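You operate a simulated robot arm through the tools that you are given. There is no shell and no other tool. Be economical: measure what you need, move in short steps, check, and stop when the job is done.

You run a simulated two-armed robot. Do the job below in one go: nothing can be reset, and whatever is moved stays where it is left.

JOB
Wipe the pane in the upright frame clean with the orange pad.
Fine: the pads are in the middle white drawer; put the pad back and shut the drawer; the bead stays home; no scuffs. Where these are worked on the way, their far stop is far enough and under half their travel is too little: middle white drawer. What is to be rubbed or washed off counts as gone when no trace of it is left.

The check looks at the end state, three seconds after you hand in, the way a careful person would. Anything else that was tipped, shoved, dropped, spilled or broken makes it a failure.

ROBOT AND FRAMES
Two 7-joint arms with fingered hands on one trunk, on a base that drives. Base frame: it is fixed to the floor where the robot stands at the start and does not move with it; the origin is under the middle of the robot, x ahead of it, y to its left, z up; the surface under the hand at the start is at about z = 900. Units: mm, degrees, N and s.
The left shoulder is at the start at [70, 157, 1339], the right one opposite. With the tool pointing down near the work surface each hand reaches from about 240 to 880 mm from the robot's upright axis, wherever it stands, measured 20 degrees to its own side. Places, roughly: brown pane [500, 1250, 1000]; frosted pane [500, 1250, 1000]; grey pane [500, 1250, 1000]; middle drawer of the small cabinet [900, -100, 1100]; middle white drawer [800, -100, 1100]; orange clips [500, 600, 1200]. Payload 5 kg a hand.
Tool frame (each hand has its own): the origin (TCP) lies between the finger pads and is the grasp point; the fingertips stand 31 mm ahead of it; z points along the fingers, y is the line along which they close. The gripper opens to 156 mm. The gripper's body begins 88 mm behind the TCP. The gripper is a hand of 4 fingers: y runs from the thumb to the fingers, the wrist lies at [0, 0, -249] in the tool frame.
Orientation is told as [roll, pitch, yaw] about the base's x, y, z axes, in that order, counted from this pose: with the fingers straight down and closing along the base's y, the tool's x points along the base's -x, its y along +y and its z along -z.

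CONTROLS
- The arms move only by the tool move_arm. It takes "left_series", "right_series" or both (then of equal length, played together; a hand with none holds still); each is one flat list of numbers, 6 for each row, row after row: the shift along the tool's x, y, z in mm, then the turn, a rotation vector about the tool's x, y, z in rad. In form: [tx, ty, tz, ax, ay, az, tx, ty, tz, ax, ay, az, ...]. A call has 1 to 20 rows; each row is the pose to reach, as a shift and turn from the pose commanded when the call began, along the tool's axes at that moment. Rows are played at 5 a second. More than 50 mm and 8.6 degrees between two rows, and nothing of the call is played. Where a pose cannot be reached the arm comes as near as it can. A force on the tool above 50 N (or 10 N above the force at the start of the call, whichever is more), or a blocked arm, ends the call early, and 0.2 s more pass. In this call time passes only in rows, and 0.2 s behind the last. It gives the time, the measured TCP pose, the force on the tool (base axes), the opening and the grip force at its end, in the units of the frame above (readings bear some noise), with the torque about the TCP (base axes, N m) and any sound that the robot's microphone picked up, and new pictures: "show" is both (left out), scene, wrist or none (wrist: the cameras of the hands that moved).
- Cameras (640 x 400 px; columns grow to the right, rows downward): "scene" is now at [139.5, 27.3, 1568.6]; the picture's right is [0.30, -0.95, 0.00], its down [-0.58, -0.18, -0.79] and it looks along [0.75, 0.24, -0.61] (base axes); focal length 226 px, centre (320, 200). "left" rides on the left gripper at [-72, 2, -111] in its tool frame; the picture's right is [-0.02, -1.00, 0.00], its down [0.84, -0.02, -0.54] and it looks along [0.54, -0.01, 0.84] (tool axes); focal length 234 px, centre (320, 200). "right" rides on the right gripper at [72, 2, -111] in its tool frame; the picture's right is [-0.02, 1.00, 0.00], its down [-0.84, -0.02, -0.54] and it looks along [-0.54, -0.01, 0.84] (tool axes); focal length 234 px, centre (320, 200). There is no depth. A picture from a camera that has moved, and an enlarged one, comes with that camera's place and axes in the base frame and with its lens. The place of the scene camera against the robot may be out by one fixed shift of up to 12 mm in any direction.
- raise_lower(by): slides the trunk up (or, below 0, down) by that many mm; the arms and the scene camera ride with it, the base frame stays. It gives what a move gives, with no picture.
- roll_base(legs): drives the robot by 1 to 6 legs, each [ahead, turn to the left] in mm and degrees, along the robot's own axes; the way and the turn of a leg run together, so that a leg with both is an arc; at most 1500 mm and 180 degrees a leg. The arms and the cameras ride along, it lands a little off, and it stops where it bumps. It gives what a move gives, and a new picture of the scene camera.
- curl_fingers(finger1, finger2, finger3, thumb_bend, hand): sets how far each is bent, from 0 (flat) to 1 (curled in); at 0.3 the hand is open as for a grip, at 0.7 the pads meet at the TCP. One left out holds its place. A second passes; each finger stops where it meets its share of the squeeze, and holds until it gets a number again. It is the only way to open and close the hand. It gives what a move gives, with no picture; readings hold the bend of each and the force on the fingers (four entries, about 0 where the hand has none), thumb and palm.
- pan_tilt(pan, tilt): turns the head with the scene camera to pan (to the left, within 86 degrees either way) and tilt (down, from -29 to 69), counted from straight ahead of the robot. It gives what a move gives, and a new picture of the scene camera.
- inspect(camera, box): a new picture of the part [left, top, right, bottom] of that camera's present view, enlarged. No time passes.
- sign_off(): hands the job in; it is judged then, once.

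Go step by step. Nothing tells you exact positions but the pictures and the camera data: compare them with the known pose of the tool, close in by small moves and look again before you grip or let go. The budget is 120 turns and 260 pictures, counting those below and the enlarged ones. Unless the task says otherwise, let go and move clear before handing in, and close with one line.

The tools are called after "Call:" as a command line: name --argument value ..., lists and objects as JSON in quotes. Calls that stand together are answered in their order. move_arm: Moves the arms, as the interface text tells. Its arguments: {"type":"object","properties":{"left_series":{"type":"array"},"right_series":{"type":"array"},"show":{"type":"string","enum":["both","scene","wrist","none"]}},"required":[]} The other tools are called the same way: raise_lower (by) slides the trunk up or down; curl_fingers (finger1, finger2, finger3, thumb_bend, hand) moves the fingers one by one; roll_base (legs) drives the base; pan_tilt (pan, tilt) turns the head that bears the scene camera; inspect (camera, box) takes an enlarged picture of a part of a camera's view; sign_off () hands the job in.

At the start:

```text
t: 0.0
left_tool_pos: [471.1, 570.6, 1310.0]
left_ee_rot: [0.0, 0.0, -0.1]
left_ft_force: [0.4, -0.2, 0.1]
left_moment: [0.0, -0.03, 0.02]
left_grip_width: 156.0
left_grasp_force: 0.0
left_shape: jaw
left_bend: [0.3, 0.3, 0.3, 0.3]
left_finger forces: [0.0, 0.0, 0.0, 0.0, 0.1, 0.1]
right_tool_pos: [534.2, 9.6, 1314.7]
right_ee_rot: [0.0, 0.0, 0.0]
right_ft_force: [0.5, -0.1, -0.9]
right_moment: [0.02, 0.0, 0.0]
right_grip_width: 155.9
right_grasp_force: 0.1
right_shape: jaw
right_bend: [0.3, 0.3, 0.3, 0.3]
right_finger forces: [0.0, 0.0, 0.0, 0.0, 0.0, 0.0]
trunk travel left (down, up): [-725.0, 215.0]
robot x, y, heading: [1.2, 0.2, 0.0]
head pan, tilt: [17.4, 37.8]
```

scene: 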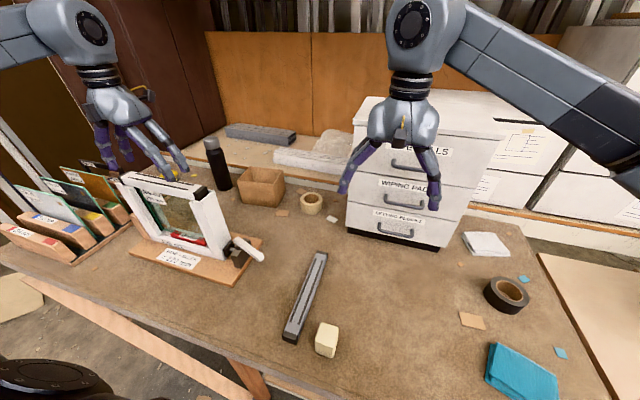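
right: 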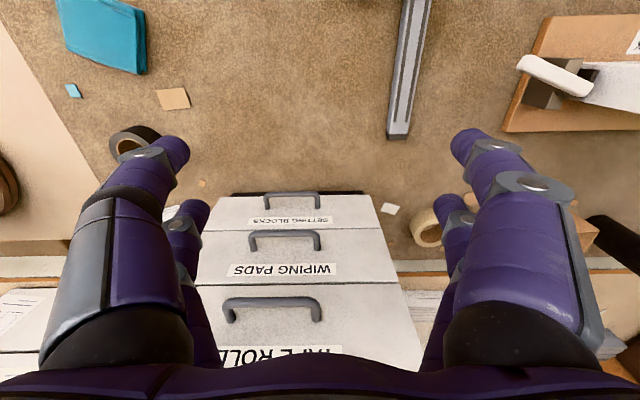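
left: 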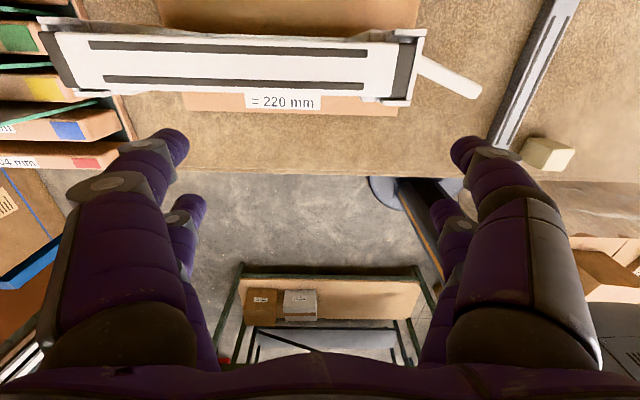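

I see a bench with an upright white frame on the left, a cabinet of white drawers (tape rolls, wiping pads, setting blocks) ahead. I'll look closely at both first.

Call:
inspect --camera "scene" --box '[100, 140, 300, 290]'

Call:
inspect --camera "scene" --box '[330, 80, 530, 260]'

Call:
inspect --camera "left" --box '[0, 0, 500, 180]'

```text
2.67 times, centred on (200, 215) of scene
camera zoom: at [139.5, 27.3, 1568.6], right [0.3, -0.95, 0.0], down [-0.58, -0.18, -0.79], along [0.75, 0.24, -0.61], focal length 603 px, centre (640, 160)
```

zoom: 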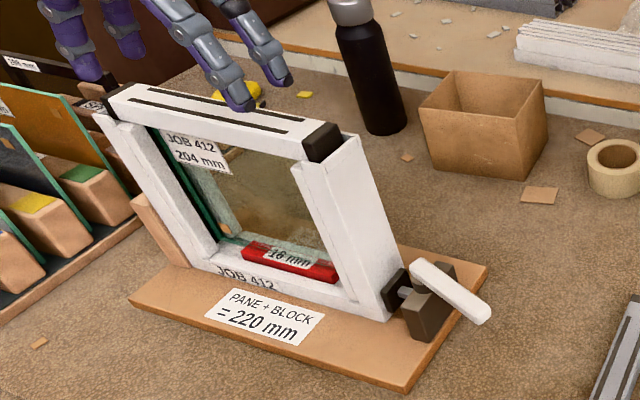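

```text
2.22 times, centred on (430, 170) of scene
camera zoom: at [139.5, 27.3, 1568.6], right [0.3, -0.95, 0.0], down [-0.58, -0.18, -0.79], along [0.75, 0.24, -0.61], focal length 503 px, centre (76, 267)
```

zoom: 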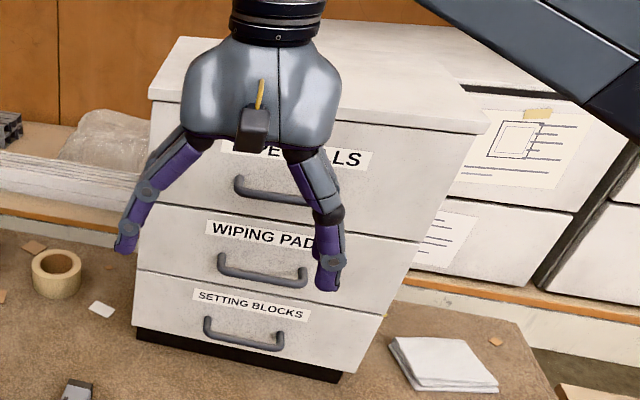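

```text
1.28 times, centred on (250, 90) of left
camera zoom: at [542.6, 572.8, 1420.4], right [0.02, -1.0, 0.0], down [-0.84, -0.02, 0.54], along [-0.54, -0.01, -0.84], focal length 300 px, centre (410, 341)
```

zoom: 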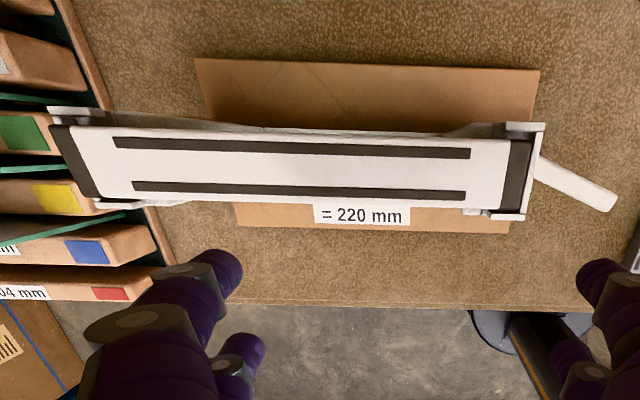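

The pane seems to have a brown smear seen through the frame; I need closer views of it and of the drawer handles without the right hand in the way. I'll zoom in and shift the right hand to the right.

Call:
inspect --camera "scene" --box '[135, 175, 235, 250]'

Call:
move_arm --right_series '[0, -50, 0, 0, 0, 0, 0, -100, 0, 0, 0, 0, 0, -150, 0, 0, 0, 0, 0, -200, 0, 0, 0, 0, 0, -250, 0, 0, 0, 0, 0, -300, 0, 0, 0, 0]' --show "both"

```text
5.33 times, centred on (185, 212) of scene
camera zoom: at [139.5, 27.3, 1568.6], right [0.3, -0.95, 0.0], down [-0.58, -0.18, -0.79], along [0.75, 0.24, -0.61], focal length 1206 px, centre (1040, 133)
```

zoom: 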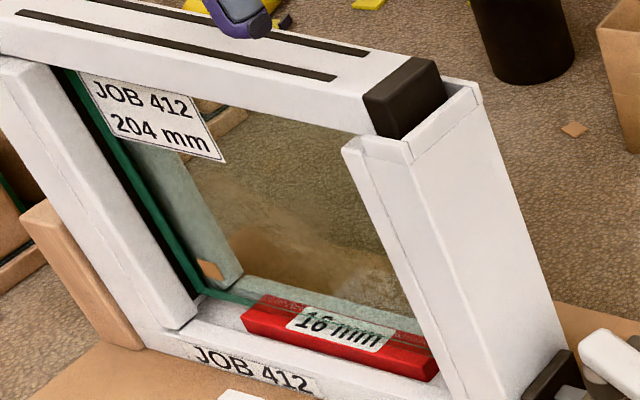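

```text
t: 1.4
left_tool_pos: [469.7, 569.0, 1310.5]
left_ee_rot: [0.0, 0.0, -0.1]
left_ft_force: [-0.4, -0.2, 0.3]
left_moment: [0.02, -0.02, -0.03]
left_grip_width: 155.7
left_grasp_force: 0.0
left_shape: jaw
left_bend: [0.3, 0.3, 0.3, 0.3]
left_finger forces: [0.0, 0.0, 0.1, 0.1, 0.1, 0.0]
right_tool_pos: [529.9, -293.9, 1318.0]
right_ee_rot: [0.1, -0.1, 0.1]
right_ft_force: [0.0, 0.4, -0.2]
right_moment: [0.02, -0.02, 0.01]
right_grip_width: 155.9
right_grasp_force: 0.2
right_shape: jaw
right_bend: [0.3, 0.3, 0.3, 0.3]
right_finger forces: [0.0, 0.0, 0.0, 0.1, 0.1, 0.1]
trunk travel left (down, up): [-725.0, 215.0]
robot x, y, heading: [4.1, -2.9, 0.0]
head pan, tilt: [17.4, 37.8]
camera scene: at [138.3, 25.1, 1568.8], right [0.3, -0.95, 0.0], down [-0.58, -0.18, -0.79], along [0.75, 0.24, -0.61], focal length 226 px, centre (320, 200)
camera right: at [459.2, -292.0, 1428.0], right [0.02, 1.0, 0.0], down [0.84, -0.02, 0.55], along [0.55, -0.01, -0.84], focal length 234 px, centre (320, 200)
```

scene: 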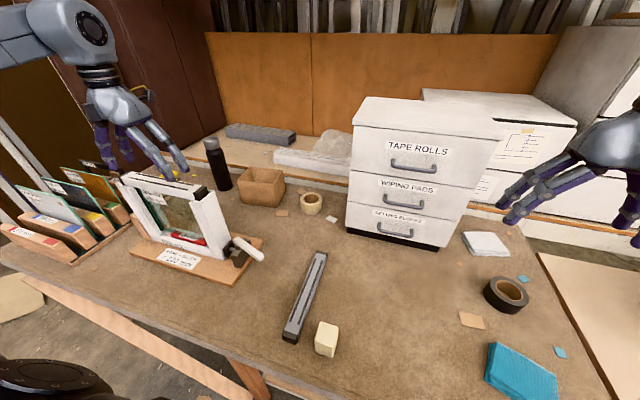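
right: 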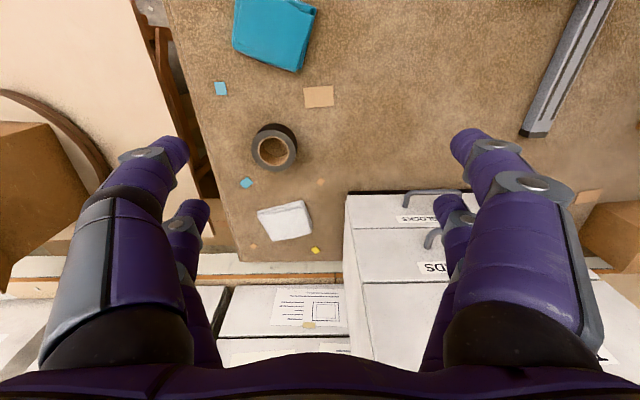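

Triangulating, the middle drawer's bar handle is near (727, −55, 1130), roughly along y. I'll turn the right hand to point forward with the fingers above and the thumb below, stopping well short of it.

Call:
move_arm --right_series '[-5, 16, 12, -0.081, -0.081, 0.081, -9, 32, 25, -0.161, -0.161, 0.161, -14, 47, 38, -0.242, -0.242, 0.242, -19, 63, 50, -0.322, -0.322, 0.322, -23, 79, 63, -0.403, -0.403, 0.403, -28, 95, 75, -0.484, -0.484, 0.484, -33, 111, 88, -0.564, -0.564, 0.564, -37, 126, 100, -0.645, -0.645, 0.645, -42, 142, 113, -0.726, -0.726, 0.726, -47, 158, 125, -0.806, -0.806, 0.806, -51, 174, 138, -0.887, -0.887, 0.887, -56, 190, 150, -0.967, -0.967, 0.967, -61, 205, 163, -1.048, -1.048, 1.048, -65, 221, 175, -1.129, -1.129, 1.129, -70, 237, 188, -1.209, -1.209, 1.209]'

```text
t: 4.8
left_tool_pos: [470.0, 556.7, 1315.3]
left_ee_rot: [0.6, 0.0, 0.0]
left_ft_force: [-0.3, -0.2, 0.7]
left_moment: [0.08, 0.0, 0.01]
left_grip_width: 156.0
left_grasp_force: 0.1
left_shape: jaw
left_bend: [0.3, 0.3, 0.3, 0.3]
left_finger forces: [0.0, 0.0, 0.0, 0.0, 0.1, 0.0]
right_tool_pos: [578.2, -59.2, 1078.6]
right_ee_rot: [89.5, -11.7, -82.2]
right_ft_force: [0.5, -0.3, 0.9]
right_moment: [0.01, 0.0, 0.07]
right_grip_width: 155.8
right_grasp_force: 0.1
right_shape: jaw
right_bend: [0.3, 0.3, 0.3, 0.3]
right_finger forces: [0.1, 0.1, 0.1, 0.0, 0.0, 0.1]
right hand out of reach, approached as far as the arm can: row 8, 12, 13, 14, 15
trunk travel left (down, up): [-725.0, 215.0]
robot x, y, heading: [-0.9, 0.9, -0.2]
head pan, tilt: [17.4, 37.8]
stopped in row 15 (right hand): the arm was blocked; the commanded pose is now the measured one
camera scene: at [139.5, 17.6, 1568.6], right [0.3, -0.95, -0.01], down [-0.58, -0.18, -0.79], along [0.75, 0.24, -0.61], focal length 226 px, centre (320, 200)
camera right: at [459.2, -3.2, 1066.7], right [-0.02, 0.18, 0.98], down [-0.43, -0.89, 0.15], along [0.9, -0.42, 0.09], focal length 234 px, centre (320, 200)
```

scene: 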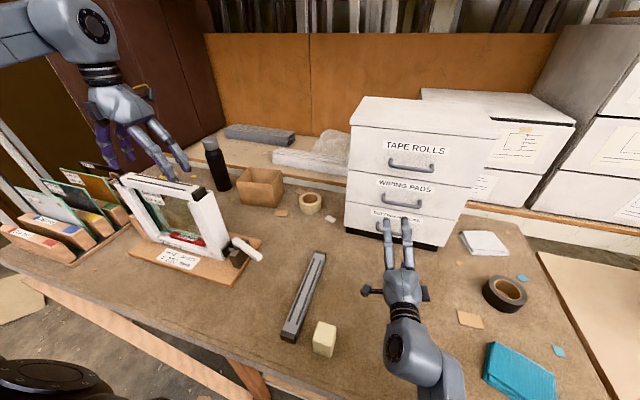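
right: 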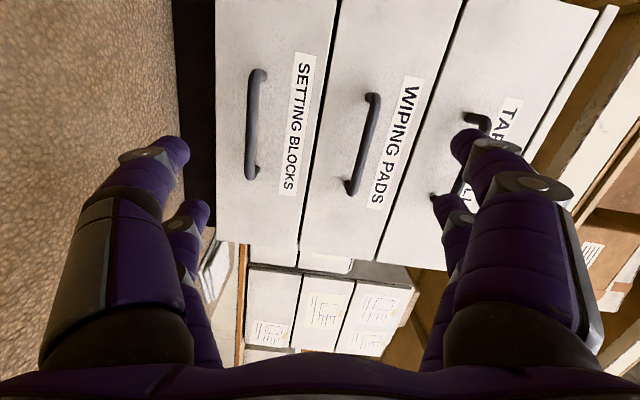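

The hand points at the cabinet, a bit low and rolled by ~10°; the handle is confirmed at about (727, −50, 1132). I'll raise the trunk by 54 and try to level the hand.

Call:
raise_lower --by 54

Call:
move_arm --right_series '[0, 0, 0, 0, -0.06, 0.08, 0, 0, 0, 0, -0.12, 0.17]' --show "wrist"

```text
t: 5.8
left_tool_pos: [470.3, 565.6, 1364.9]
left_ee_rot: [0.2, 0.0, 0.1]
left_ft_force: [0.3, 0.0, -0.6]
left_moment: [0.04, -0.02, 0.01]
left_grip_width: 156.0
left_grasp_force: 0.1
left_shape: jaw
left_bend: [0.3, 0.3, 0.3, 0.3]
left_finger forces: [0.0, 0.0, 0.1, 0.1, 0.0, 0.0]
right_tool_pos: [578.8, -50.8, 1132.3]
right_ee_rot: [89.6, -12.2, -82.0]
right_ft_force: [-0.7, 0.6, -0.2]
right_moment: [0.01, -0.01, 0.01]
right_grip_width: 156.1
right_grasp_force: 0.1
right_shape: jaw
right_bend: [0.3, 0.3, 0.3, 0.3]
right_finger forces: [0.0, 0.1, 0.0, 0.1, 0.0, 0.0]
trunk travel left (down, up): [-779.0, 161.0]
robot x, y, heading: [-2.6, 3.0, 0.2]
head pan, tilt: [17.4, 37.8]
```

```text
t: 6.4
left_tool_pos: [469.0, 566.2, 1366.2]
left_ee_rot: [0.2, -0.1, 0.2]
left_ft_force: [-0.2, 0.1, 0.2]
left_moment: [-0.02, 0.01, -0.01]
left_grip_width: 155.9
left_grasp_force: 0.1
left_shape: jaw
left_bend: [0.3, 0.3, 0.3, 0.3]
left_finger forces: [0.0, 0.1, 0.0, 0.0, 0.0, 0.1]
right_tool_pos: [567.1, -44.5, 1116.1]
right_ee_rot: [90.9, -11.6, -83.5]
right_ft_force: [-0.6, 0.5, 0.3]
right_moment: [0.01, 0.03, 0.0]
right_grip_width: 156.0
right_grasp_force: 0.0
right_shape: jaw
right_bend: [0.3, 0.3, 0.3, 0.3]
right_finger forces: [0.1, 0.0, 0.0, 0.0, 0.0, 0.0]
trunk travel left (down, up): [-779.0, 161.0]
robot x, y, heading: [-1.2, -3.0, 0.0]
head pan, tilt: [17.4, 37.8]
stopped in row 2 (right hand): the arm was blocked; the commanded pose is now the measured one
camera right: at [449.1, 13.2, 1100.7], right [-0.04, 0.17, 0.98], down [-0.45, -0.88, 0.14], along [0.89, -0.44, 0.11], focal length 234 px, centre (320, 200)
```

right: 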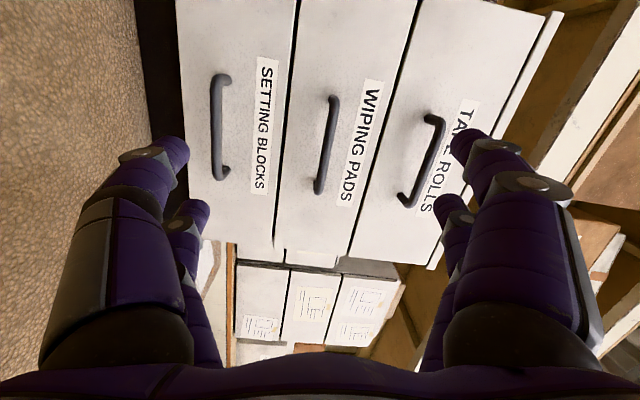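

The wrist is at a joint limit, but the present pose (fingers forward, ~10° roll) is good enough; I'll use the trunk and the base to bring the hand to the handle. Raise by 15, then ahead 95 and look.

Call:
raise_lower --by 15

Call:
curl_fingers --hand "right" --finger1 0.5 --finger2 0.5 --finger3 0.5 --thumb_bend 0.5

Call:
roll_base --legs '[[85, 0]]'

Call:
inspect --camera "right" --box '[0, 0, 640, 400]'

```text
t: 7.0
left_tool_pos: [468.7, 564.6, 1381.7]
left_ee_rot: [0.2, 0.0, 0.1]
left_ft_force: [-0.8, -0.4, -0.3]
left_moment: [0.01, 0.02, 0.0]
left_grip_width: 155.9
left_grasp_force: 0.0
left_shape: jaw
left_bend: [0.3, 0.3, 0.3, 0.3]
left_finger forces: [0.1, 0.0, 0.1, 0.0, 0.0, 0.1]
right_tool_pos: [567.6, -44.5, 1129.4]
right_ee_rot: [91.0, -11.6, -83.6]
right_ft_force: [-0.9, 0.4, 0.4]
right_moment: [0.03, -0.02, -0.01]
right_grip_width: 156.0
right_grasp_force: 0.2
right_shape: jaw
right_bend: [0.3, 0.3, 0.3, 0.3]
right_finger forces: [0.0, 0.0, 0.1, 0.0, 0.0, 0.0]
trunk travel left (down, up): [-794.0, 146.0]
robot x, y, heading: [2.4, -5.4, -0.0]
head pan, tilt: [17.4, 37.8]
```

```text
t: 8.0
left_tool_pos: [470.9, 566.2, 1381.1]
left_ee_rot: [0.2, 0.0, 0.1]
left_ft_force: [0.1, 0.3, -0.4]
left_moment: [-0.01, -0.01, 0.01]
left_grip_width: 155.7
left_grasp_force: 0.1
left_shape: jaw
left_bend: [0.3, 0.3, 0.3, 0.3]
left_finger forces: [0.1, 0.1, 0.1, 0.0, 0.0, 0.0]
right_tool_pos: [566.9, -45.1, 1129.9]
right_ee_rot: [91.0, -11.7, -83.7]
right_ft_force: [0.2, 0.0, -0.3]
right_moment: [0.02, 0.0, 0.03]
right_grip_width: 81.6
right_grasp_force: 0.1
right_shape: fingers
right_bend: [0.5, 0.5, 0.5, 0.5]
right_finger forces: [0.0, 0.0, 0.0, 0.1, 0.0, 0.0]
trunk travel left (down, up): [-794.0, 146.0]
robot x, y, heading: [-3.1, 2.6, -0.0]
head pan, tilt: [17.4, 37.8]
```

```text
t: 9.1
left_tool_pos: [529.0, 565.9, 1379.0]
left_ee_rot: [0.2, 0.4, 0.2]
left_ft_force: [1.5, 0.1, 0.3]
left_moment: [0.0, 0.14, 0.01]
left_grip_width: 155.9
left_grasp_force: 0.1
left_shape: jaw
left_bend: [0.3, 0.3, 0.3, 0.3]
left_finger forces: [0.0, 0.0, 0.0, 0.0, 0.0, 0.1]
right_tool_pos: [624.7, -43.0, 1126.8]
right_ee_rot: [90.7, -11.6, -83.5]
right_ft_force: [0.9, 0.0, -0.3]
right_moment: [-0.01, -0.05, 0.0]
right_grip_width: 81.7
right_grasp_force: 0.1
right_shape: fingers
right_bend: [0.5, 0.5, 0.5, 0.5]
right_finger forces: [0.0, 0.1, 0.1, 0.0, 0.0, 0.0]
trunk travel left (down, up): [-794.0, 146.0]
robot x, y, heading: [51.5, -1.5, -0.1]
head pan, tilt: [17.4, 37.8]
stopped in leg 1: the robot was blocked; the commanded pose is now the measured one
camera scene: at [200.9, 27.0, 1636.8], right [0.3, -0.95, 0.0], down [-0.59, -0.18, -0.79], along [0.75, 0.24, -0.62], focal length 226 px, centre (320, 200)
```

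scene: 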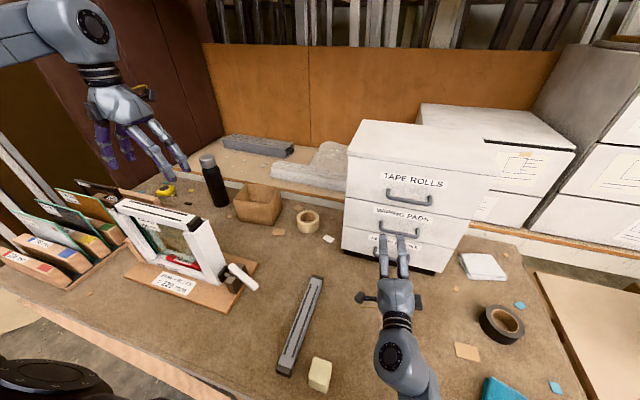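

```text
1.00 times, centred on (320, 200) of right (not enlarged: the box is as wide or as high as the picture)
camera zoom: at [507.9, 13.8, 1113.1], right [-0.03, 0.18, 0.98], down [-0.45, -0.88, 0.14], along [0.89, -0.43, 0.11], focal length 234 px, centre (320, 200)
```

zoom: 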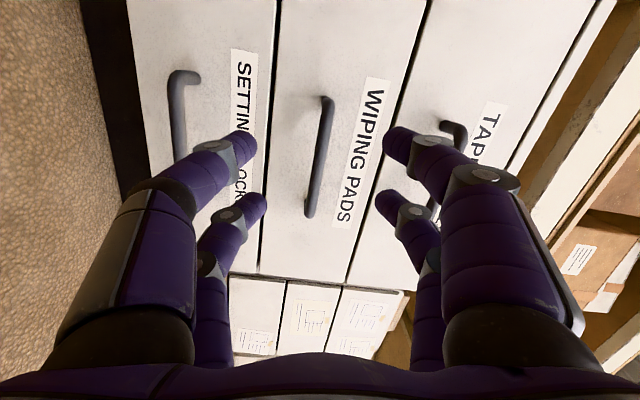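

The base bumped the bench edge after ~50 mm, so I'll not push it further. The arm does the remaining ~90 mm: forward 45 first, with slight correction to the right and up.

Call:
move_arm --right_series '[-3, 1, 15, 0, 0, 0, -6, 3, 30, 0, 0, 0, -9, 4, 45, 0, 0, 0]' --show "wrist"

```text
t: 9.9
left_tool_pos: [522.0, 567.5, 1381.2]
left_ee_rot: [0.2, 0.0, 0.1]
left_ft_force: [0.9, 0.7, -0.2]
left_moment: [0.02, 0.05, -0.02]
left_grip_width: 156.2
left_grasp_force: 0.1
left_shape: jaw
left_bend: [0.3, 0.3, 0.3, 0.3]
left_finger forces: [0.0, 0.1, 0.1, 0.0, 0.0, 0.1]
right_tool_pos: [655.6, -46.8, 1116.0]
right_ee_rot: [89.7, -15.5, -81.0]
right_ft_force: [-0.1, 0.3, -0.4]
right_moment: [-0.01, 0.02, 0.01]
right_grip_width: 81.2
right_grasp_force: 0.0
right_shape: fingers
right_bend: [0.5, 0.5, 0.5, 0.5]
right_finger forces: [0.0, 0.1, 0.1, 0.0, 0.1, 0.0]
trunk travel left (down, up): [-794.0, 146.0]
robot x, y, heading: [54.2, 1.5, -0.1]
head pan, tilt: [17.4, 37.8]
camera right: at [535.4, 5.4, 1099.5], right [-0.03, 0.24, 0.97], down [-0.41, -0.89, 0.21], along [0.91, -0.39, 0.13], focal length 234 px, centre (320, 200)
```

right: 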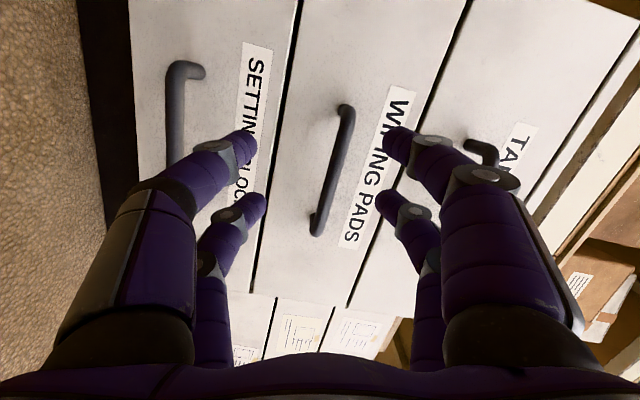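

The roll worsens as the arm extends this way (joint limit), so I'll back off and turn the wrist the other way, thumb on top, which should be free.

Call:
move_arm --right_series '[0, 0, -10, 0, 0, -0.143, 0, 0, -20, 0, 0, -0.286, 0, 0, -30, 0, 0, -0.429, 0, 0, -40, 0, 0, -0.572, 0, 0, -50, 0, 0, -0.715, 0, 0, -50, 0, 0, -0.858, 0, 0, -50, 0, 0, -1.0, 0, 0, -50, 0, 0, -1.14, 0, 0, -50, 0, 0, -1.28, 0, 0, -50, 0, 0, -1.42, 0, 0, -50, 0, 0, -1.56, 0, 0, -50, 0, 0, -1.7, 0, 0, -50, 0, 0, -1.84, 0, 0, -50, 0, 0, -1.98, 0, 0, -50, 0, 0, -2.12, 0, 0, -50, 0, 0, -2.26, 0, 0, -50, 0, 0, -2.4, 0, 0, -50, 0, 0, -2.54, 0, 0, -50, 0, 0, -2.68, 0, 0, -50, 0, 0, -2.82]'

```text
t: 14.1
left_tool_pos: [520.8, 566.7, 1382.8]
left_ee_rot: [0.4, 0.0, 0.3]
left_ft_force: [0.1, 1.0, 0.8]
left_moment: [-0.02, 0.03, -0.01]
left_grip_width: 156.0
left_grasp_force: 0.1
left_shape: jaw
left_bend: [0.3, 0.3, 0.3, 0.3]
left_finger forces: [0.0, 0.1, 0.0, 0.0, 0.1, 0.0]
right_tool_pos: [615.2, -52.1, 1136.1]
right_ee_rot: [-91.0, -6.7, 96.9]
right_ft_force: [0.5, 0.1, -0.5]
right_moment: [0.01, 0.02, 0.0]
right_grip_width: 81.4
right_grasp_force: 0.0
right_shape: fingers
right_bend: [0.5, 0.5, 0.5, 0.5]
right_finger forces: [0.1, 0.1, 0.1, 0.0, 0.0, 0.0]
trunk travel left (down, up): [-794.0, 146.0]
robot x, y, heading: [55.4, 2.3, 0.4]
head pan, tilt: [17.4, 37.8]
camera scene: at [191.4, 27.5, 1637.6], right [0.3, -0.95, 0.0], down [-0.58, -0.19, -0.79], along [0.75, 0.24, -0.61], focal length 226 px, centre (320, 200)
camera right: at [514.0, -135.5, 1124.9], right [0.0, 0.14, -0.99], down [-0.64, 0.76, 0.11], along [0.77, 0.63, 0.09], focal length 234 px, centre (320, 200)
```

scene: 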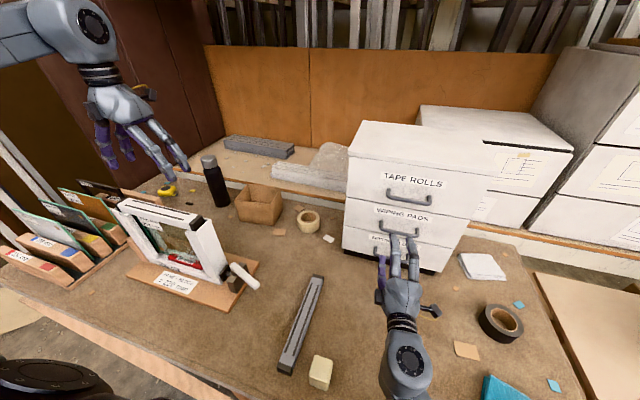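
right: 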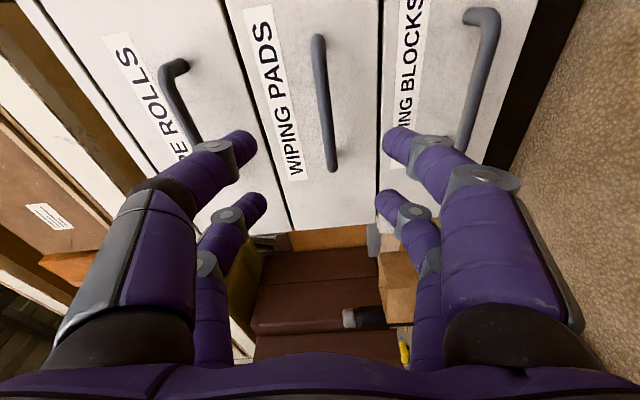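

That pose is free of limits. The handle centre is at about (727, −55, 1131); I'll level the hand and close in to x≈680.

Call:
move_arm --right_series '[4, 1, 22, 0, 0.04, -0.05, 8, 3, 43, 0, 0.08, -0.1, 11, 4.5, 64, 0, 0.12, -0.14]' --show "wrist"

```text
t: 14.9
left_tool_pos: [521.2, 567.0, 1381.0]
left_ee_rot: [0.2, -0.1, 0.1]
left_ft_force: [-0.4, 0.1, 0.9]
left_moment: [0.01, 0.05, 0.01]
left_grip_width: 155.7
left_grasp_force: 0.1
left_shape: jaw
left_bend: [0.3, 0.3, 0.3, 0.3]
left_finger forces: [0.0, 0.0, 0.0, 0.0, 0.0, 0.0]
right_tool_pos: [680.0, -54.4, 1132.1]
right_ee_rot: [-90.6, 1.2, 89.9]
right_ft_force: [-0.4, 0.3, -0.2]
right_moment: [-0.01, -0.01, 0.02]
right_grip_width: 81.0
right_grasp_force: 0.1
right_shape: fingers
right_bend: [0.5, 0.5, 0.5, 0.5]
right_finger forces: [0.0, 0.0, 0.1, 0.0, 0.1, 0.1]
trunk travel left (down, up): [-794.0, 146.0]
robot x, y, heading: [52.3, -1.3, 0.2]
head pan, tilt: [17.4, 37.8]
camera right: at [569.3, -125.3, 1130.5], right [0.01, 0.0, -1.0], down [-0.54, 0.84, 0.0], along [0.84, 0.54, 0.01], focal length 234 px, centre (320, 200)
```

right: 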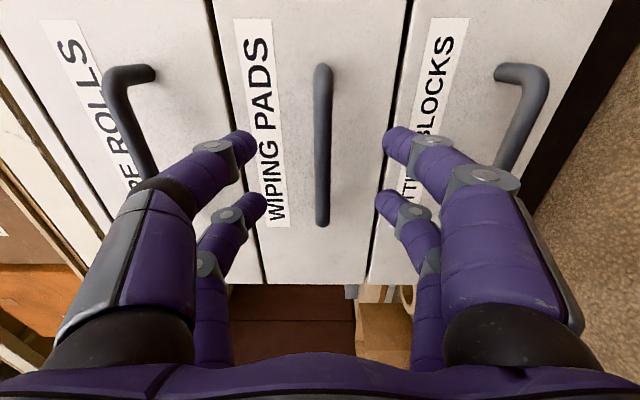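

Well aligned with the bar. Forward 28 mm more, then a look.

Call:
move_arm --right_series '[0, 0, 14, 0, 0, 0, 0, 0, 28, 0, 0, 0]' --show "wrist"

```text
t: 15.5
left_tool_pos: [521.6, 566.6, 1381.2]
left_ee_rot: [0.2, 0.0, 0.2]
left_ft_force: [0.0, 0.3, -0.9]
left_moment: [-0.02, 0.01, 0.01]
left_grip_width: 155.9
left_grasp_force: 0.0
left_shape: jaw
left_bend: [0.3, 0.3, 0.3, 0.3]
left_finger forces: [0.0, 0.0, 0.1, 0.0, 0.0, 0.1]
right_tool_pos: [709.0, -54.3, 1131.0]
right_ee_rot: [-90.6, 1.2, 89.9]
right_ft_force: [0.3, -0.5, -0.2]
right_moment: [0.0, -0.01, -0.02]
right_grip_width: 81.2
right_grasp_force: 0.1
right_shape: fingers
right_bend: [0.5, 0.5, 0.5, 0.5]
right_finger forces: [0.0, 0.0, 0.0, 0.1, 0.0, 0.0]
trunk travel left (down, up): [-794.0, 146.0]
robot x, y, heading: [48.9, 0.9, 0.1]
head pan, tilt: [17.4, 37.8]
camera right: at [597.8, -125.9, 1130.3], right [0.01, 0.0, -1.0], down [-0.54, 0.84, 0.0], along [0.84, 0.54, 0.01], focal length 234 px, centre (320, 200)
```

right: 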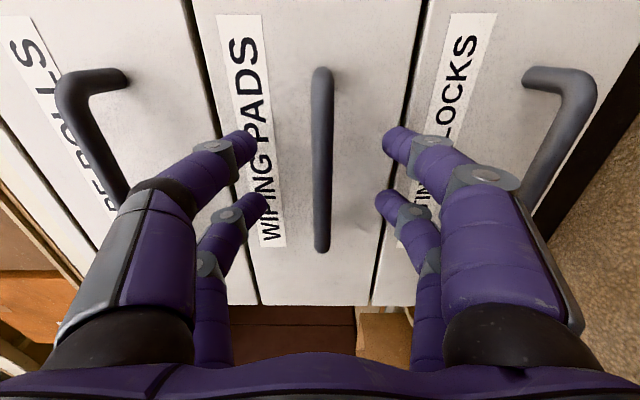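

Bar is at x≈732, the hand at 709. Ten mm more, then close on the bar.

Call:
move_arm --right_series '[0, 0, 10, 0, 0, 0]' --show "none"

Call:
curl_fingers --hand "right" --finger1 0.7 --finger2 0.7 --finger3 0.7 --thumb_bend 0.7

Call:
inspect --camera "right" --box '[0, 0, 640, 400]'

```text
t: 15.9
left_tool_pos: [519.5, 567.4, 1381.9]
left_ee_rot: [0.3, 0.0, 0.2]
left_ft_force: [-0.3, 0.0, 0.3]
left_moment: [-0.03, 0.02, 0.0]
left_grip_width: 156.0
left_grasp_force: 0.1
left_shape: jaw
left_bend: [0.3, 0.3, 0.3, 0.3]
left_finger forces: [0.0, 0.1, 0.1, 0.0, 0.0, 0.1]
right_tool_pos: [715.8, -54.3, 1132.7]
right_ee_rot: [-90.7, 1.0, 89.9]
right_ft_force: [-7.2, 0.2, 1.0]
right_moment: [-0.02, 0.32, -0.03]
right_grip_width: 80.6
right_grasp_force: 2.9
right_shape: fingers
right_bend: [0.5, 0.5, 0.5, 0.5]
right_finger forces: [3.7, 2.5, 0.0, 0.0, 0.0, 0.0]
trunk travel left (down, up): [-794.0, 146.0]
robot x, y, heading: [52.8, 0.9, 0.4]
head pan, tilt: [17.4, 37.8]
```

```text
t: 16.9
left_tool_pos: [521.9, 567.8, 1380.6]
left_ee_rot: [0.2, 0.0, 0.3]
left_ft_force: [0.5, 0.2, -0.4]
left_moment: [0.0, 0.0, 0.02]
left_grip_width: 155.9
left_grasp_force: 0.1
left_shape: jaw
left_bend: [0.3, 0.3, 0.3, 0.3]
left_finger forces: [0.0, 0.1, 0.0, 0.1, 0.0, 0.0]
right_tool_pos: [717.7, -55.1, 1133.5]
right_ee_rot: [-90.7, 1.1, 89.9]
right_ft_force: [-0.2, -0.3, 0.3]
right_moment: [-0.02, -0.01, -0.03]
right_grip_width: 4.9
right_grasp_force: 0.0
right_shape: fingers
right_bend: [0.7, 0.7, 0.7, 0.7]
right_finger forces: [0.0, 0.0, 0.0, 0.0, 0.0, 0.0]
trunk travel left (down, up): [-794.0, 146.0]
robot x, y, heading: [51.3, -1.9, 0.4]
head pan, tilt: [17.4, 37.8]
```

```text
1.00 times, centred on (320, 200) of right (not enlarged: the box is as wide or as high as the picture)
camera zoom: at [607.0, -126.3, 1130.9], right [0.01, 0.0, -1.0], down [-0.54, 0.84, 0.0], along [0.84, 0.54, 0.01], focal length 234 px, centre (320, 200)
```

zoom: 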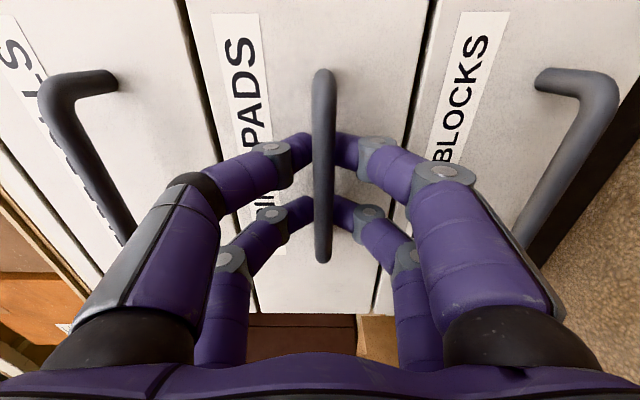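

The fingers closed just behind the bar, caging it. I'll pull gently straight back to see whether the drawer follows.

Call:
move_arm --right_series '[0, 0, -10, 0, 0, 0, 0, 0, -20, 0, 0, 0, 0, 0, -30, 0, 0, 0, 0, 0, -40, 0, 0, 0]'

```text
t: 17.9
left_tool_pos: [519.8, 567.9, 1380.0]
left_ee_rot: [0.3, -0.1, 0.2]
left_ft_force: [-0.1, 0.3, 0.2]
left_moment: [-0.01, -0.03, -0.01]
left_grip_width: 155.8
left_grasp_force: 0.0
left_shape: jaw
left_bend: [0.3, 0.3, 0.3, 0.3]
left_finger forces: [0.1, 0.0, 0.0, 0.0, 0.0, 0.0]
right_tool_pos: [678.1, -54.6, 1131.5]
right_ee_rot: [-90.7, 1.1, 89.9]
right_ft_force: [0.7, 0.5, -0.6]
right_moment: [-0.02, 0.0, 0.01]
right_grip_width: 5.5
right_grasp_force: 0.5
right_shape: fingers
right_bend: [0.7, 0.7, 0.7, 0.7]
right_finger forces: [0.6, 0.1, 0.1, 0.0, 0.0, 0.0]
trunk travel left (down, up): [-794.0, 146.0]
robot x, y, heading: [55.0, 4.8, 0.5]
head pan, tilt: [17.4, 37.8]
camera scene: at [191.0, 27.6, 1637.7], right [0.3, -0.95, 0.0], down [-0.58, -0.19, -0.79], along [0.75, 0.24, -0.61], focal length 226 px, centre (320, 200)
camera right: at [567.1, -125.9, 1129.9], right [0.01, 0.0, -1.0], down [-0.54, 0.84, 0.0], along [0.84, 0.54, 0.01], focal length 234 px, centre (320, 200)
```

scene: 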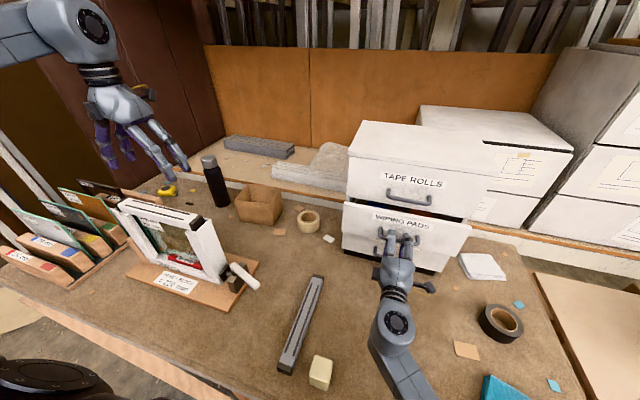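
right: 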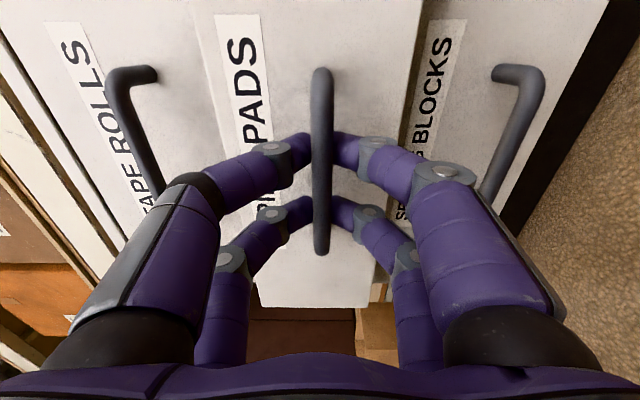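

The drawer slides out with the hand. I'll keep pulling.

Call:
move_arm --right_series '[0, 0, -15, 0, 0, 0, 0, 0, -30, 0, 0, 0, 0, 0, -45, 0, 0, 0, 0, 0, -60, 0, 0, 0, 0, 0, -75, 0, 0, 0, 0, 0, -90, 0, 0, 0, 0, 0, -105, 0, 0, 0, 0, 0, -120, 0, 0, 0]' --show "scene"

```text
t: 19.7
left_tool_pos: [519.9, 567.9, 1381.7]
left_ee_rot: [0.3, -0.1, 0.2]
left_ft_force: [0.0, 0.4, 0.2]
left_moment: [0.04, 0.01, 0.02]
left_grip_width: 155.9
left_grasp_force: 0.2
left_shape: jaw
left_bend: [0.3, 0.3, 0.3, 0.3]
left_finger forces: [0.1, 0.0, 0.0, 0.0, 0.1, 0.0]
right_tool_pos: [557.6, -54.1, 1130.9]
right_ee_rot: [-90.6, 1.1, 89.9]
right_ft_force: [-0.1, 0.1, 0.4]
right_moment: [-0.01, -0.01, -0.01]
right_grip_width: 5.2
right_grasp_force: 0.4
right_shape: fingers
right_bend: [0.7, 0.7, 0.7, 0.7]
right_finger forces: [0.2, 0.0, 0.1, 0.0, 0.3, 0.0]
trunk travel left (down, up): [-794.0, 146.0]
robot x, y, heading: [54.4, 1.5, 0.3]
head pan, tilt: [17.4, 37.8]
camera scene: at [190.5, 27.5, 1637.7], right [0.3, -0.95, 0.0], down [-0.58, -0.19, -0.79], along [0.75, 0.24, -0.61], focal length 226 px, centre (320, 200)
```

scene: 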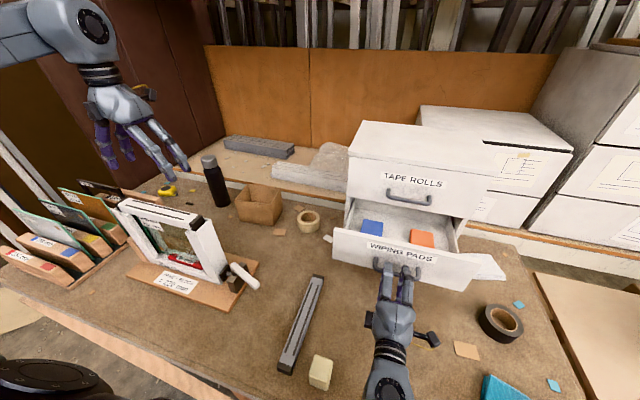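

The orange pad is visible at the right of the drawer, blue at the left. I'll pull a little more toward the stop.

Call:
move_arm --right_series '[0, 0, -12, 0, 0, 0, 0, 0, -24, 0, 0, 0, 0, 0, -36, 0, 0, 0, 0, 0, -48, 0, 0, 0, 0, 0, -60, 0, 0, 0, 0, 0, -72, 0, 0, 0]' --show "scene"

Call:
inspect --camera "scene" --box '[310, 170, 510, 300]'

```text
t: 21.1
left_tool_pos: [520.1, 567.6, 1383.3]
left_ee_rot: [0.2, -0.1, 0.1]
left_ft_force: [-0.6, 0.1, -1.2]
left_moment: [0.05, 0.01, -0.01]
left_grip_width: 155.8
left_grasp_force: 0.1
left_shape: jaw
left_bend: [0.3, 0.3, 0.3, 0.3]
left_finger forces: [0.1, 0.0, 0.0, 0.0, 0.0, 0.1]
right_tool_pos: [485.9, -55.2, 1128.4]
right_ee_rot: [-90.7, 1.1, 89.9]
right_ft_force: [1.1, 0.9, 1.9]
right_moment: [-0.02, -0.04, 0.04]
right_grip_width: 6.1
right_grasp_force: 1.5
right_shape: fingers
right_bend: [0.7, 0.7, 0.69, 0.7]
right_finger forces: [0.0, 0.0, 0.7, 0.0, 1.3, 0.1]
trunk travel left (down, up): [-794.0, 146.0]
robot x, y, heading: [53.9, 1.3, 0.3]
head pan, tilt: [17.4, 37.8]
camera scene: at [190.8, 27.6, 1637.7], right [0.3, -0.95, 0.0], down [-0.58, -0.19, -0.79], along [0.75, 0.24, -0.61], focal length 226 px, centre (320, 200)
```

scene: 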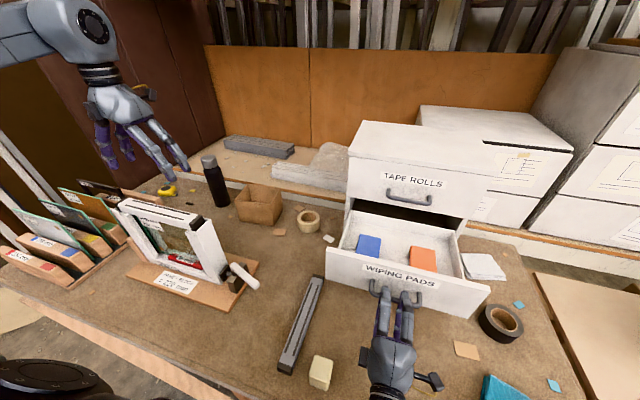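

```text
3.08 times, centred on (410, 235) of scene
camera zoom: at [190.8, 27.6, 1637.7], right [0.3, -0.95, 0.0], down [-0.58, -0.19, -0.79], along [0.75, 0.24, -0.61], focal length 696 px, centre (43, 92)
```

zoom: 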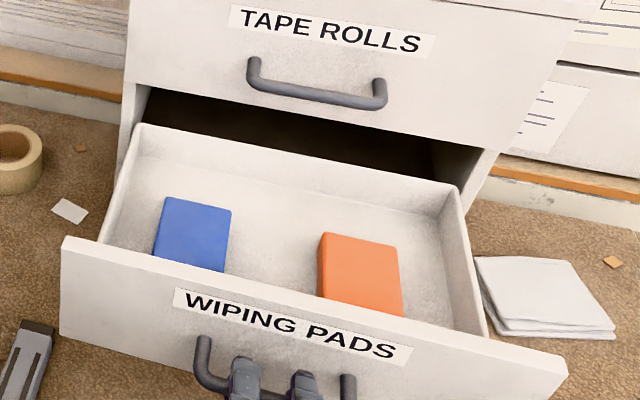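

Drawer is out ~230 mm, both pads in reach. I'll release the handle, withdraw the right hand and park it to the right, so the left hand can take the orange pad.

Call:
curl_fingers --hand "right" --finger1 0.5 --finger2 0.5 --finger3 0.5 --thumb_bend 0.5

Call:
move_arm --right_series '[0, 0, -15, 0, 0, 0, 0, 0, -30, 0, 0, 0, 0, 0, -45, 0, 0, 0, 0, 0, -55, 0, 0, 0]' --show "both"

```text
t: 22.1
left_tool_pos: [520.3, 567.2, 1381.0]
left_ee_rot: [0.2, 0.0, 0.2]
left_ft_force: [-1.1, 0.2, -0.6]
left_moment: [0.01, 0.05, -0.03]
left_grip_width: 156.1
left_grasp_force: 0.0
left_shape: jaw
left_bend: [0.3, 0.3, 0.3, 0.3]
left_finger forces: [0.1, 0.0, 0.0, 0.0, 0.0, 0.0]
right_tool_pos: [487.2, -54.3, 1128.0]
right_ee_rot: [-90.7, 1.1, 90.0]
right_ft_force: [0.1, 0.5, 0.3]
right_moment: [-0.02, 0.02, 0.02]
right_grip_width: 80.4
right_grasp_force: 0.1
right_shape: fingers
right_bend: [0.5, 0.5, 0.5, 0.5]
right_finger forces: [0.1, 0.0, 0.0, 0.1, 0.0, 0.0]
trunk travel left (down, up): [-794.0, 146.0]
robot x, y, heading: [50.4, 2.9, 0.1]
head pan, tilt: [17.4, 37.8]
```

```text
t: 23.1
left_tool_pos: [520.1, 567.3, 1381.0]
left_ee_rot: [0.3, -0.1, 0.2]
left_ft_force: [-0.4, -0.2, 0.2]
left_moment: [0.0, -0.01, -0.04]
left_grip_width: 156.0
left_grasp_force: 0.1
left_shape: jaw
left_bend: [0.3, 0.3, 0.3, 0.3]
left_finger forces: [0.1, 0.0, 0.1, 0.0, 0.1, 0.1]
right_tool_pos: [430.3, -54.5, 1129.4]
right_ee_rot: [-90.7, 1.2, 89.9]
right_ft_force: [-0.5, 0.0, -0.3]
right_moment: [-0.01, 0.02, 0.0]
right_grip_width: 80.3
right_grasp_force: 0.1
right_shape: fingers
right_bend: [0.5, 0.5, 0.5, 0.5]
right_finger forces: [0.1, 0.0, 0.0, 0.0, 0.0, 0.1]
trunk travel left (down, up): [-794.0, 146.0]
robot x, y, heading: [51.9, 0.3, -0.2]
head pan, tilt: [17.4, 37.8]
camera scene: at [190.8, 27.6, 1637.7], right [0.3, -0.95, 0.0], down [-0.58, -0.19, -0.79], along [0.75, 0.24, -0.61], focal length 226 px, centre (320, 200)
camera right: at [319.9, -126.4, 1128.1], right [0.01, 0.0, -1.0], down [-0.54, 0.84, 0.0], along [0.84, 0.54, 0.01], focal length 234 px, centre (320, 200)
```

scene: 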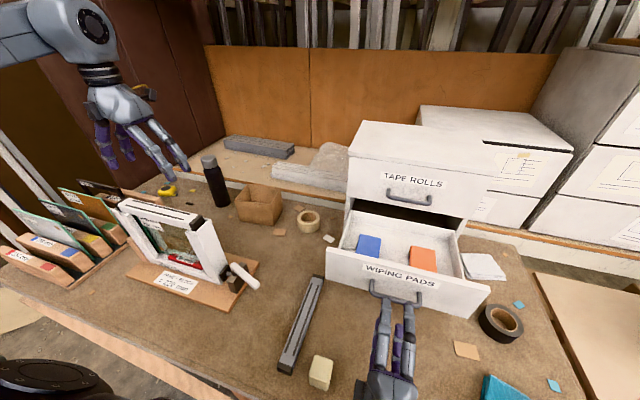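
right: 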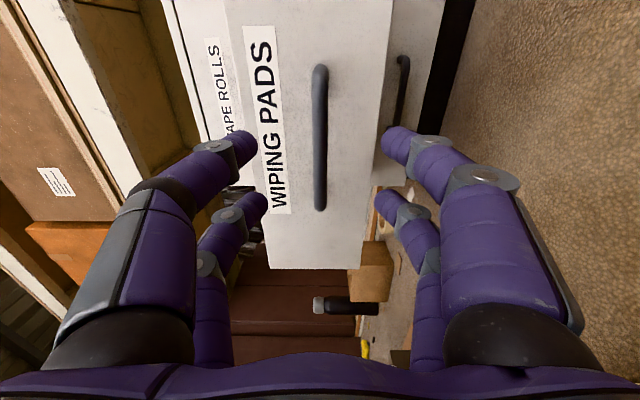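

The hand is clear of the handle. Before choosing the grip I want a careful look at the smear on the pane and at the pads.

Call:
inspect --camera "scene" --box '[140, 205, 210, 265]'

Call:
pan_tilt --pan 55 --tilt 35

Call:
inspect --camera "scene" --box '[280, 160, 460, 270]'

```text
6.67 times, centred on (175, 235) of scene
camera zoom: at [190.8, 27.6, 1637.7], right [0.3, -0.95, 0.0], down [-0.58, -0.19, -0.79], along [0.75, 0.24, -0.61], focal length 1508 px, centre (1287, -33)
```

zoom: 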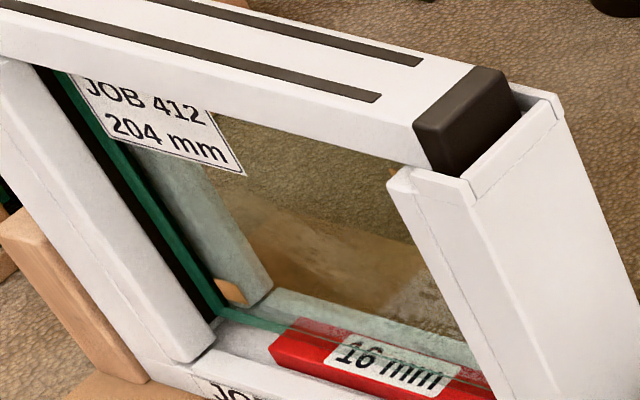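

```text
t: 24.1
left_tool_pos: [520.0, 567.0, 1381.6]
left_ee_rot: [0.3, -0.1, 0.1]
left_ft_force: [0.1, 0.2, -0.2]
left_moment: [0.02, -0.01, -0.02]
left_grip_width: 156.0
left_grasp_force: 0.1
left_shape: jaw
left_bend: [0.3, 0.3, 0.3, 0.3]
left_finger forces: [0.1, 0.1, 0.0, 0.0, 0.0, 0.1]
right_tool_pos: [431.4, -54.3, 1129.2]
right_ee_rot: [-90.7, 1.1, 89.9]
right_ft_force: [-0.1, 0.0, -1.1]
right_moment: [0.01, 0.03, -0.01]
right_grip_width: 80.4
right_grasp_force: 0.1
right_shape: fingers
right_bend: [0.5, 0.5, 0.5, 0.5]
right_finger forces: [0.0, 0.0, 0.1, 0.1, 0.0, 0.1]
trunk travel left (down, up): [-794.0, 146.0]
robot x, y, heading: [52.9, -0.7, -0.0]
head pan, tilt: [55.0, 35.0]
camera scene: at [159.2, 73.7, 1641.9], right [0.82, -0.57, 0.0], down [-0.33, -0.47, -0.82], along [0.47, 0.67, -0.57], focal length 226 px, centre (320, 200)
```

scene: 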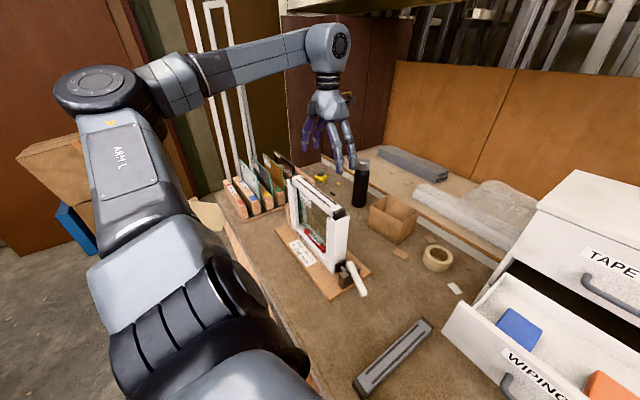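

```text
3.56 times, centred on (370, 215) of scene
camera zoom: at [159.2, 73.7, 1641.9], right [0.82, -0.57, 0.0], down [-0.33, -0.47, -0.82], along [0.47, 0.67, -0.57], focal length 804 px, centre (142, 147)
```

zoom: 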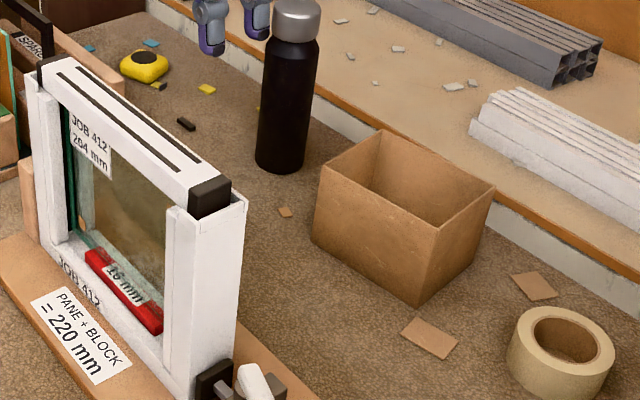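

The smear looks like a brown film on the lower half of the pane. I'll use the left wrist camera for a close frontal look: pull the left hand back over the bench and pitch it forward to face the pane.

Call:
move_arm --left_series '[20, 6, 0, 0, -0.143, 0, 40, 12, 0, 0, -0.286, 0, 60, 18, 0, 0, -0.429, 0, 80, 24, 0, 0, -0.571, 0, 100, 30, 0, 0, -0.714, 0, 120, 36, 0, 0, -0.857, 0, 140, 42, 10, 0, -1.0, 0, 160, 50, 30, 0, -1.143, 0, 180, 57, 60, 0, -1.286, 0, 200, 65, 95, 0, -1.428, 0, 220, 73, 130, 0, -1.571, 0]' --show "wrist"

```text
t: 26.5
left_tool_pos: [282.2, 823.3, 1343.7]
left_ee_rot: [8.3, -88.4, -8.7]
left_ft_force: [-1.1, 0.8, 2.5]
left_moment: [-0.01, 0.19, -0.08]
left_grip_width: 155.6
left_grasp_force: 0.1
left_shape: jaw
left_bend: [0.3, 0.3, 0.3, 0.3]
left_finger forces: [0.0, 0.0, 0.1, 0.1, 0.0, 0.0]
left hand out of reach, approached as far as the arm can: row 7, 8, 9, 10, 11
right_tool_pos: [426.7, -50.9, 1131.0]
right_ee_rot: [-90.8, 1.3, 89.9]
right_ft_force: [-1.1, 0.7, -0.1]
right_moment: [0.02, 0.03, -0.05]
right_grip_width: 80.4
right_grasp_force: 0.0
right_shape: fingers
right_bend: [0.5, 0.5, 0.5, 0.5]
right_finger forces: [0.0, 0.0, 0.0, 0.0, 0.0, 0.1]
trunk travel left (down, up): [-794.0, 146.0]
robot x, y, heading: [50.9, 2.2, 0.1]
head pan, tilt: [55.0, 35.0]
camera left: at [174.2, 825.3, 1417.8], right [0.0, -1.0, 0.02], down [-0.57, -0.01, -0.82], along [0.82, -0.01, -0.57], focal length 234 px, centre (320, 200)
```

left: 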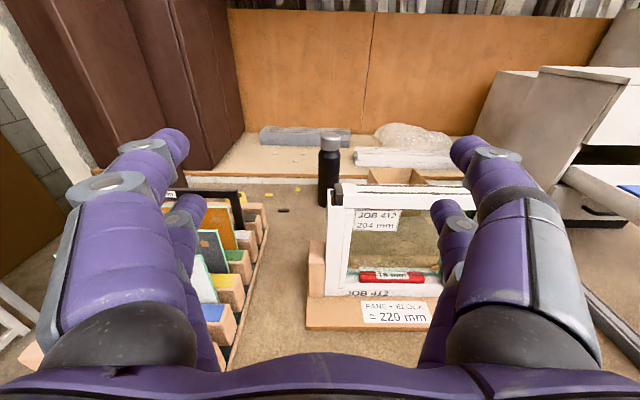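

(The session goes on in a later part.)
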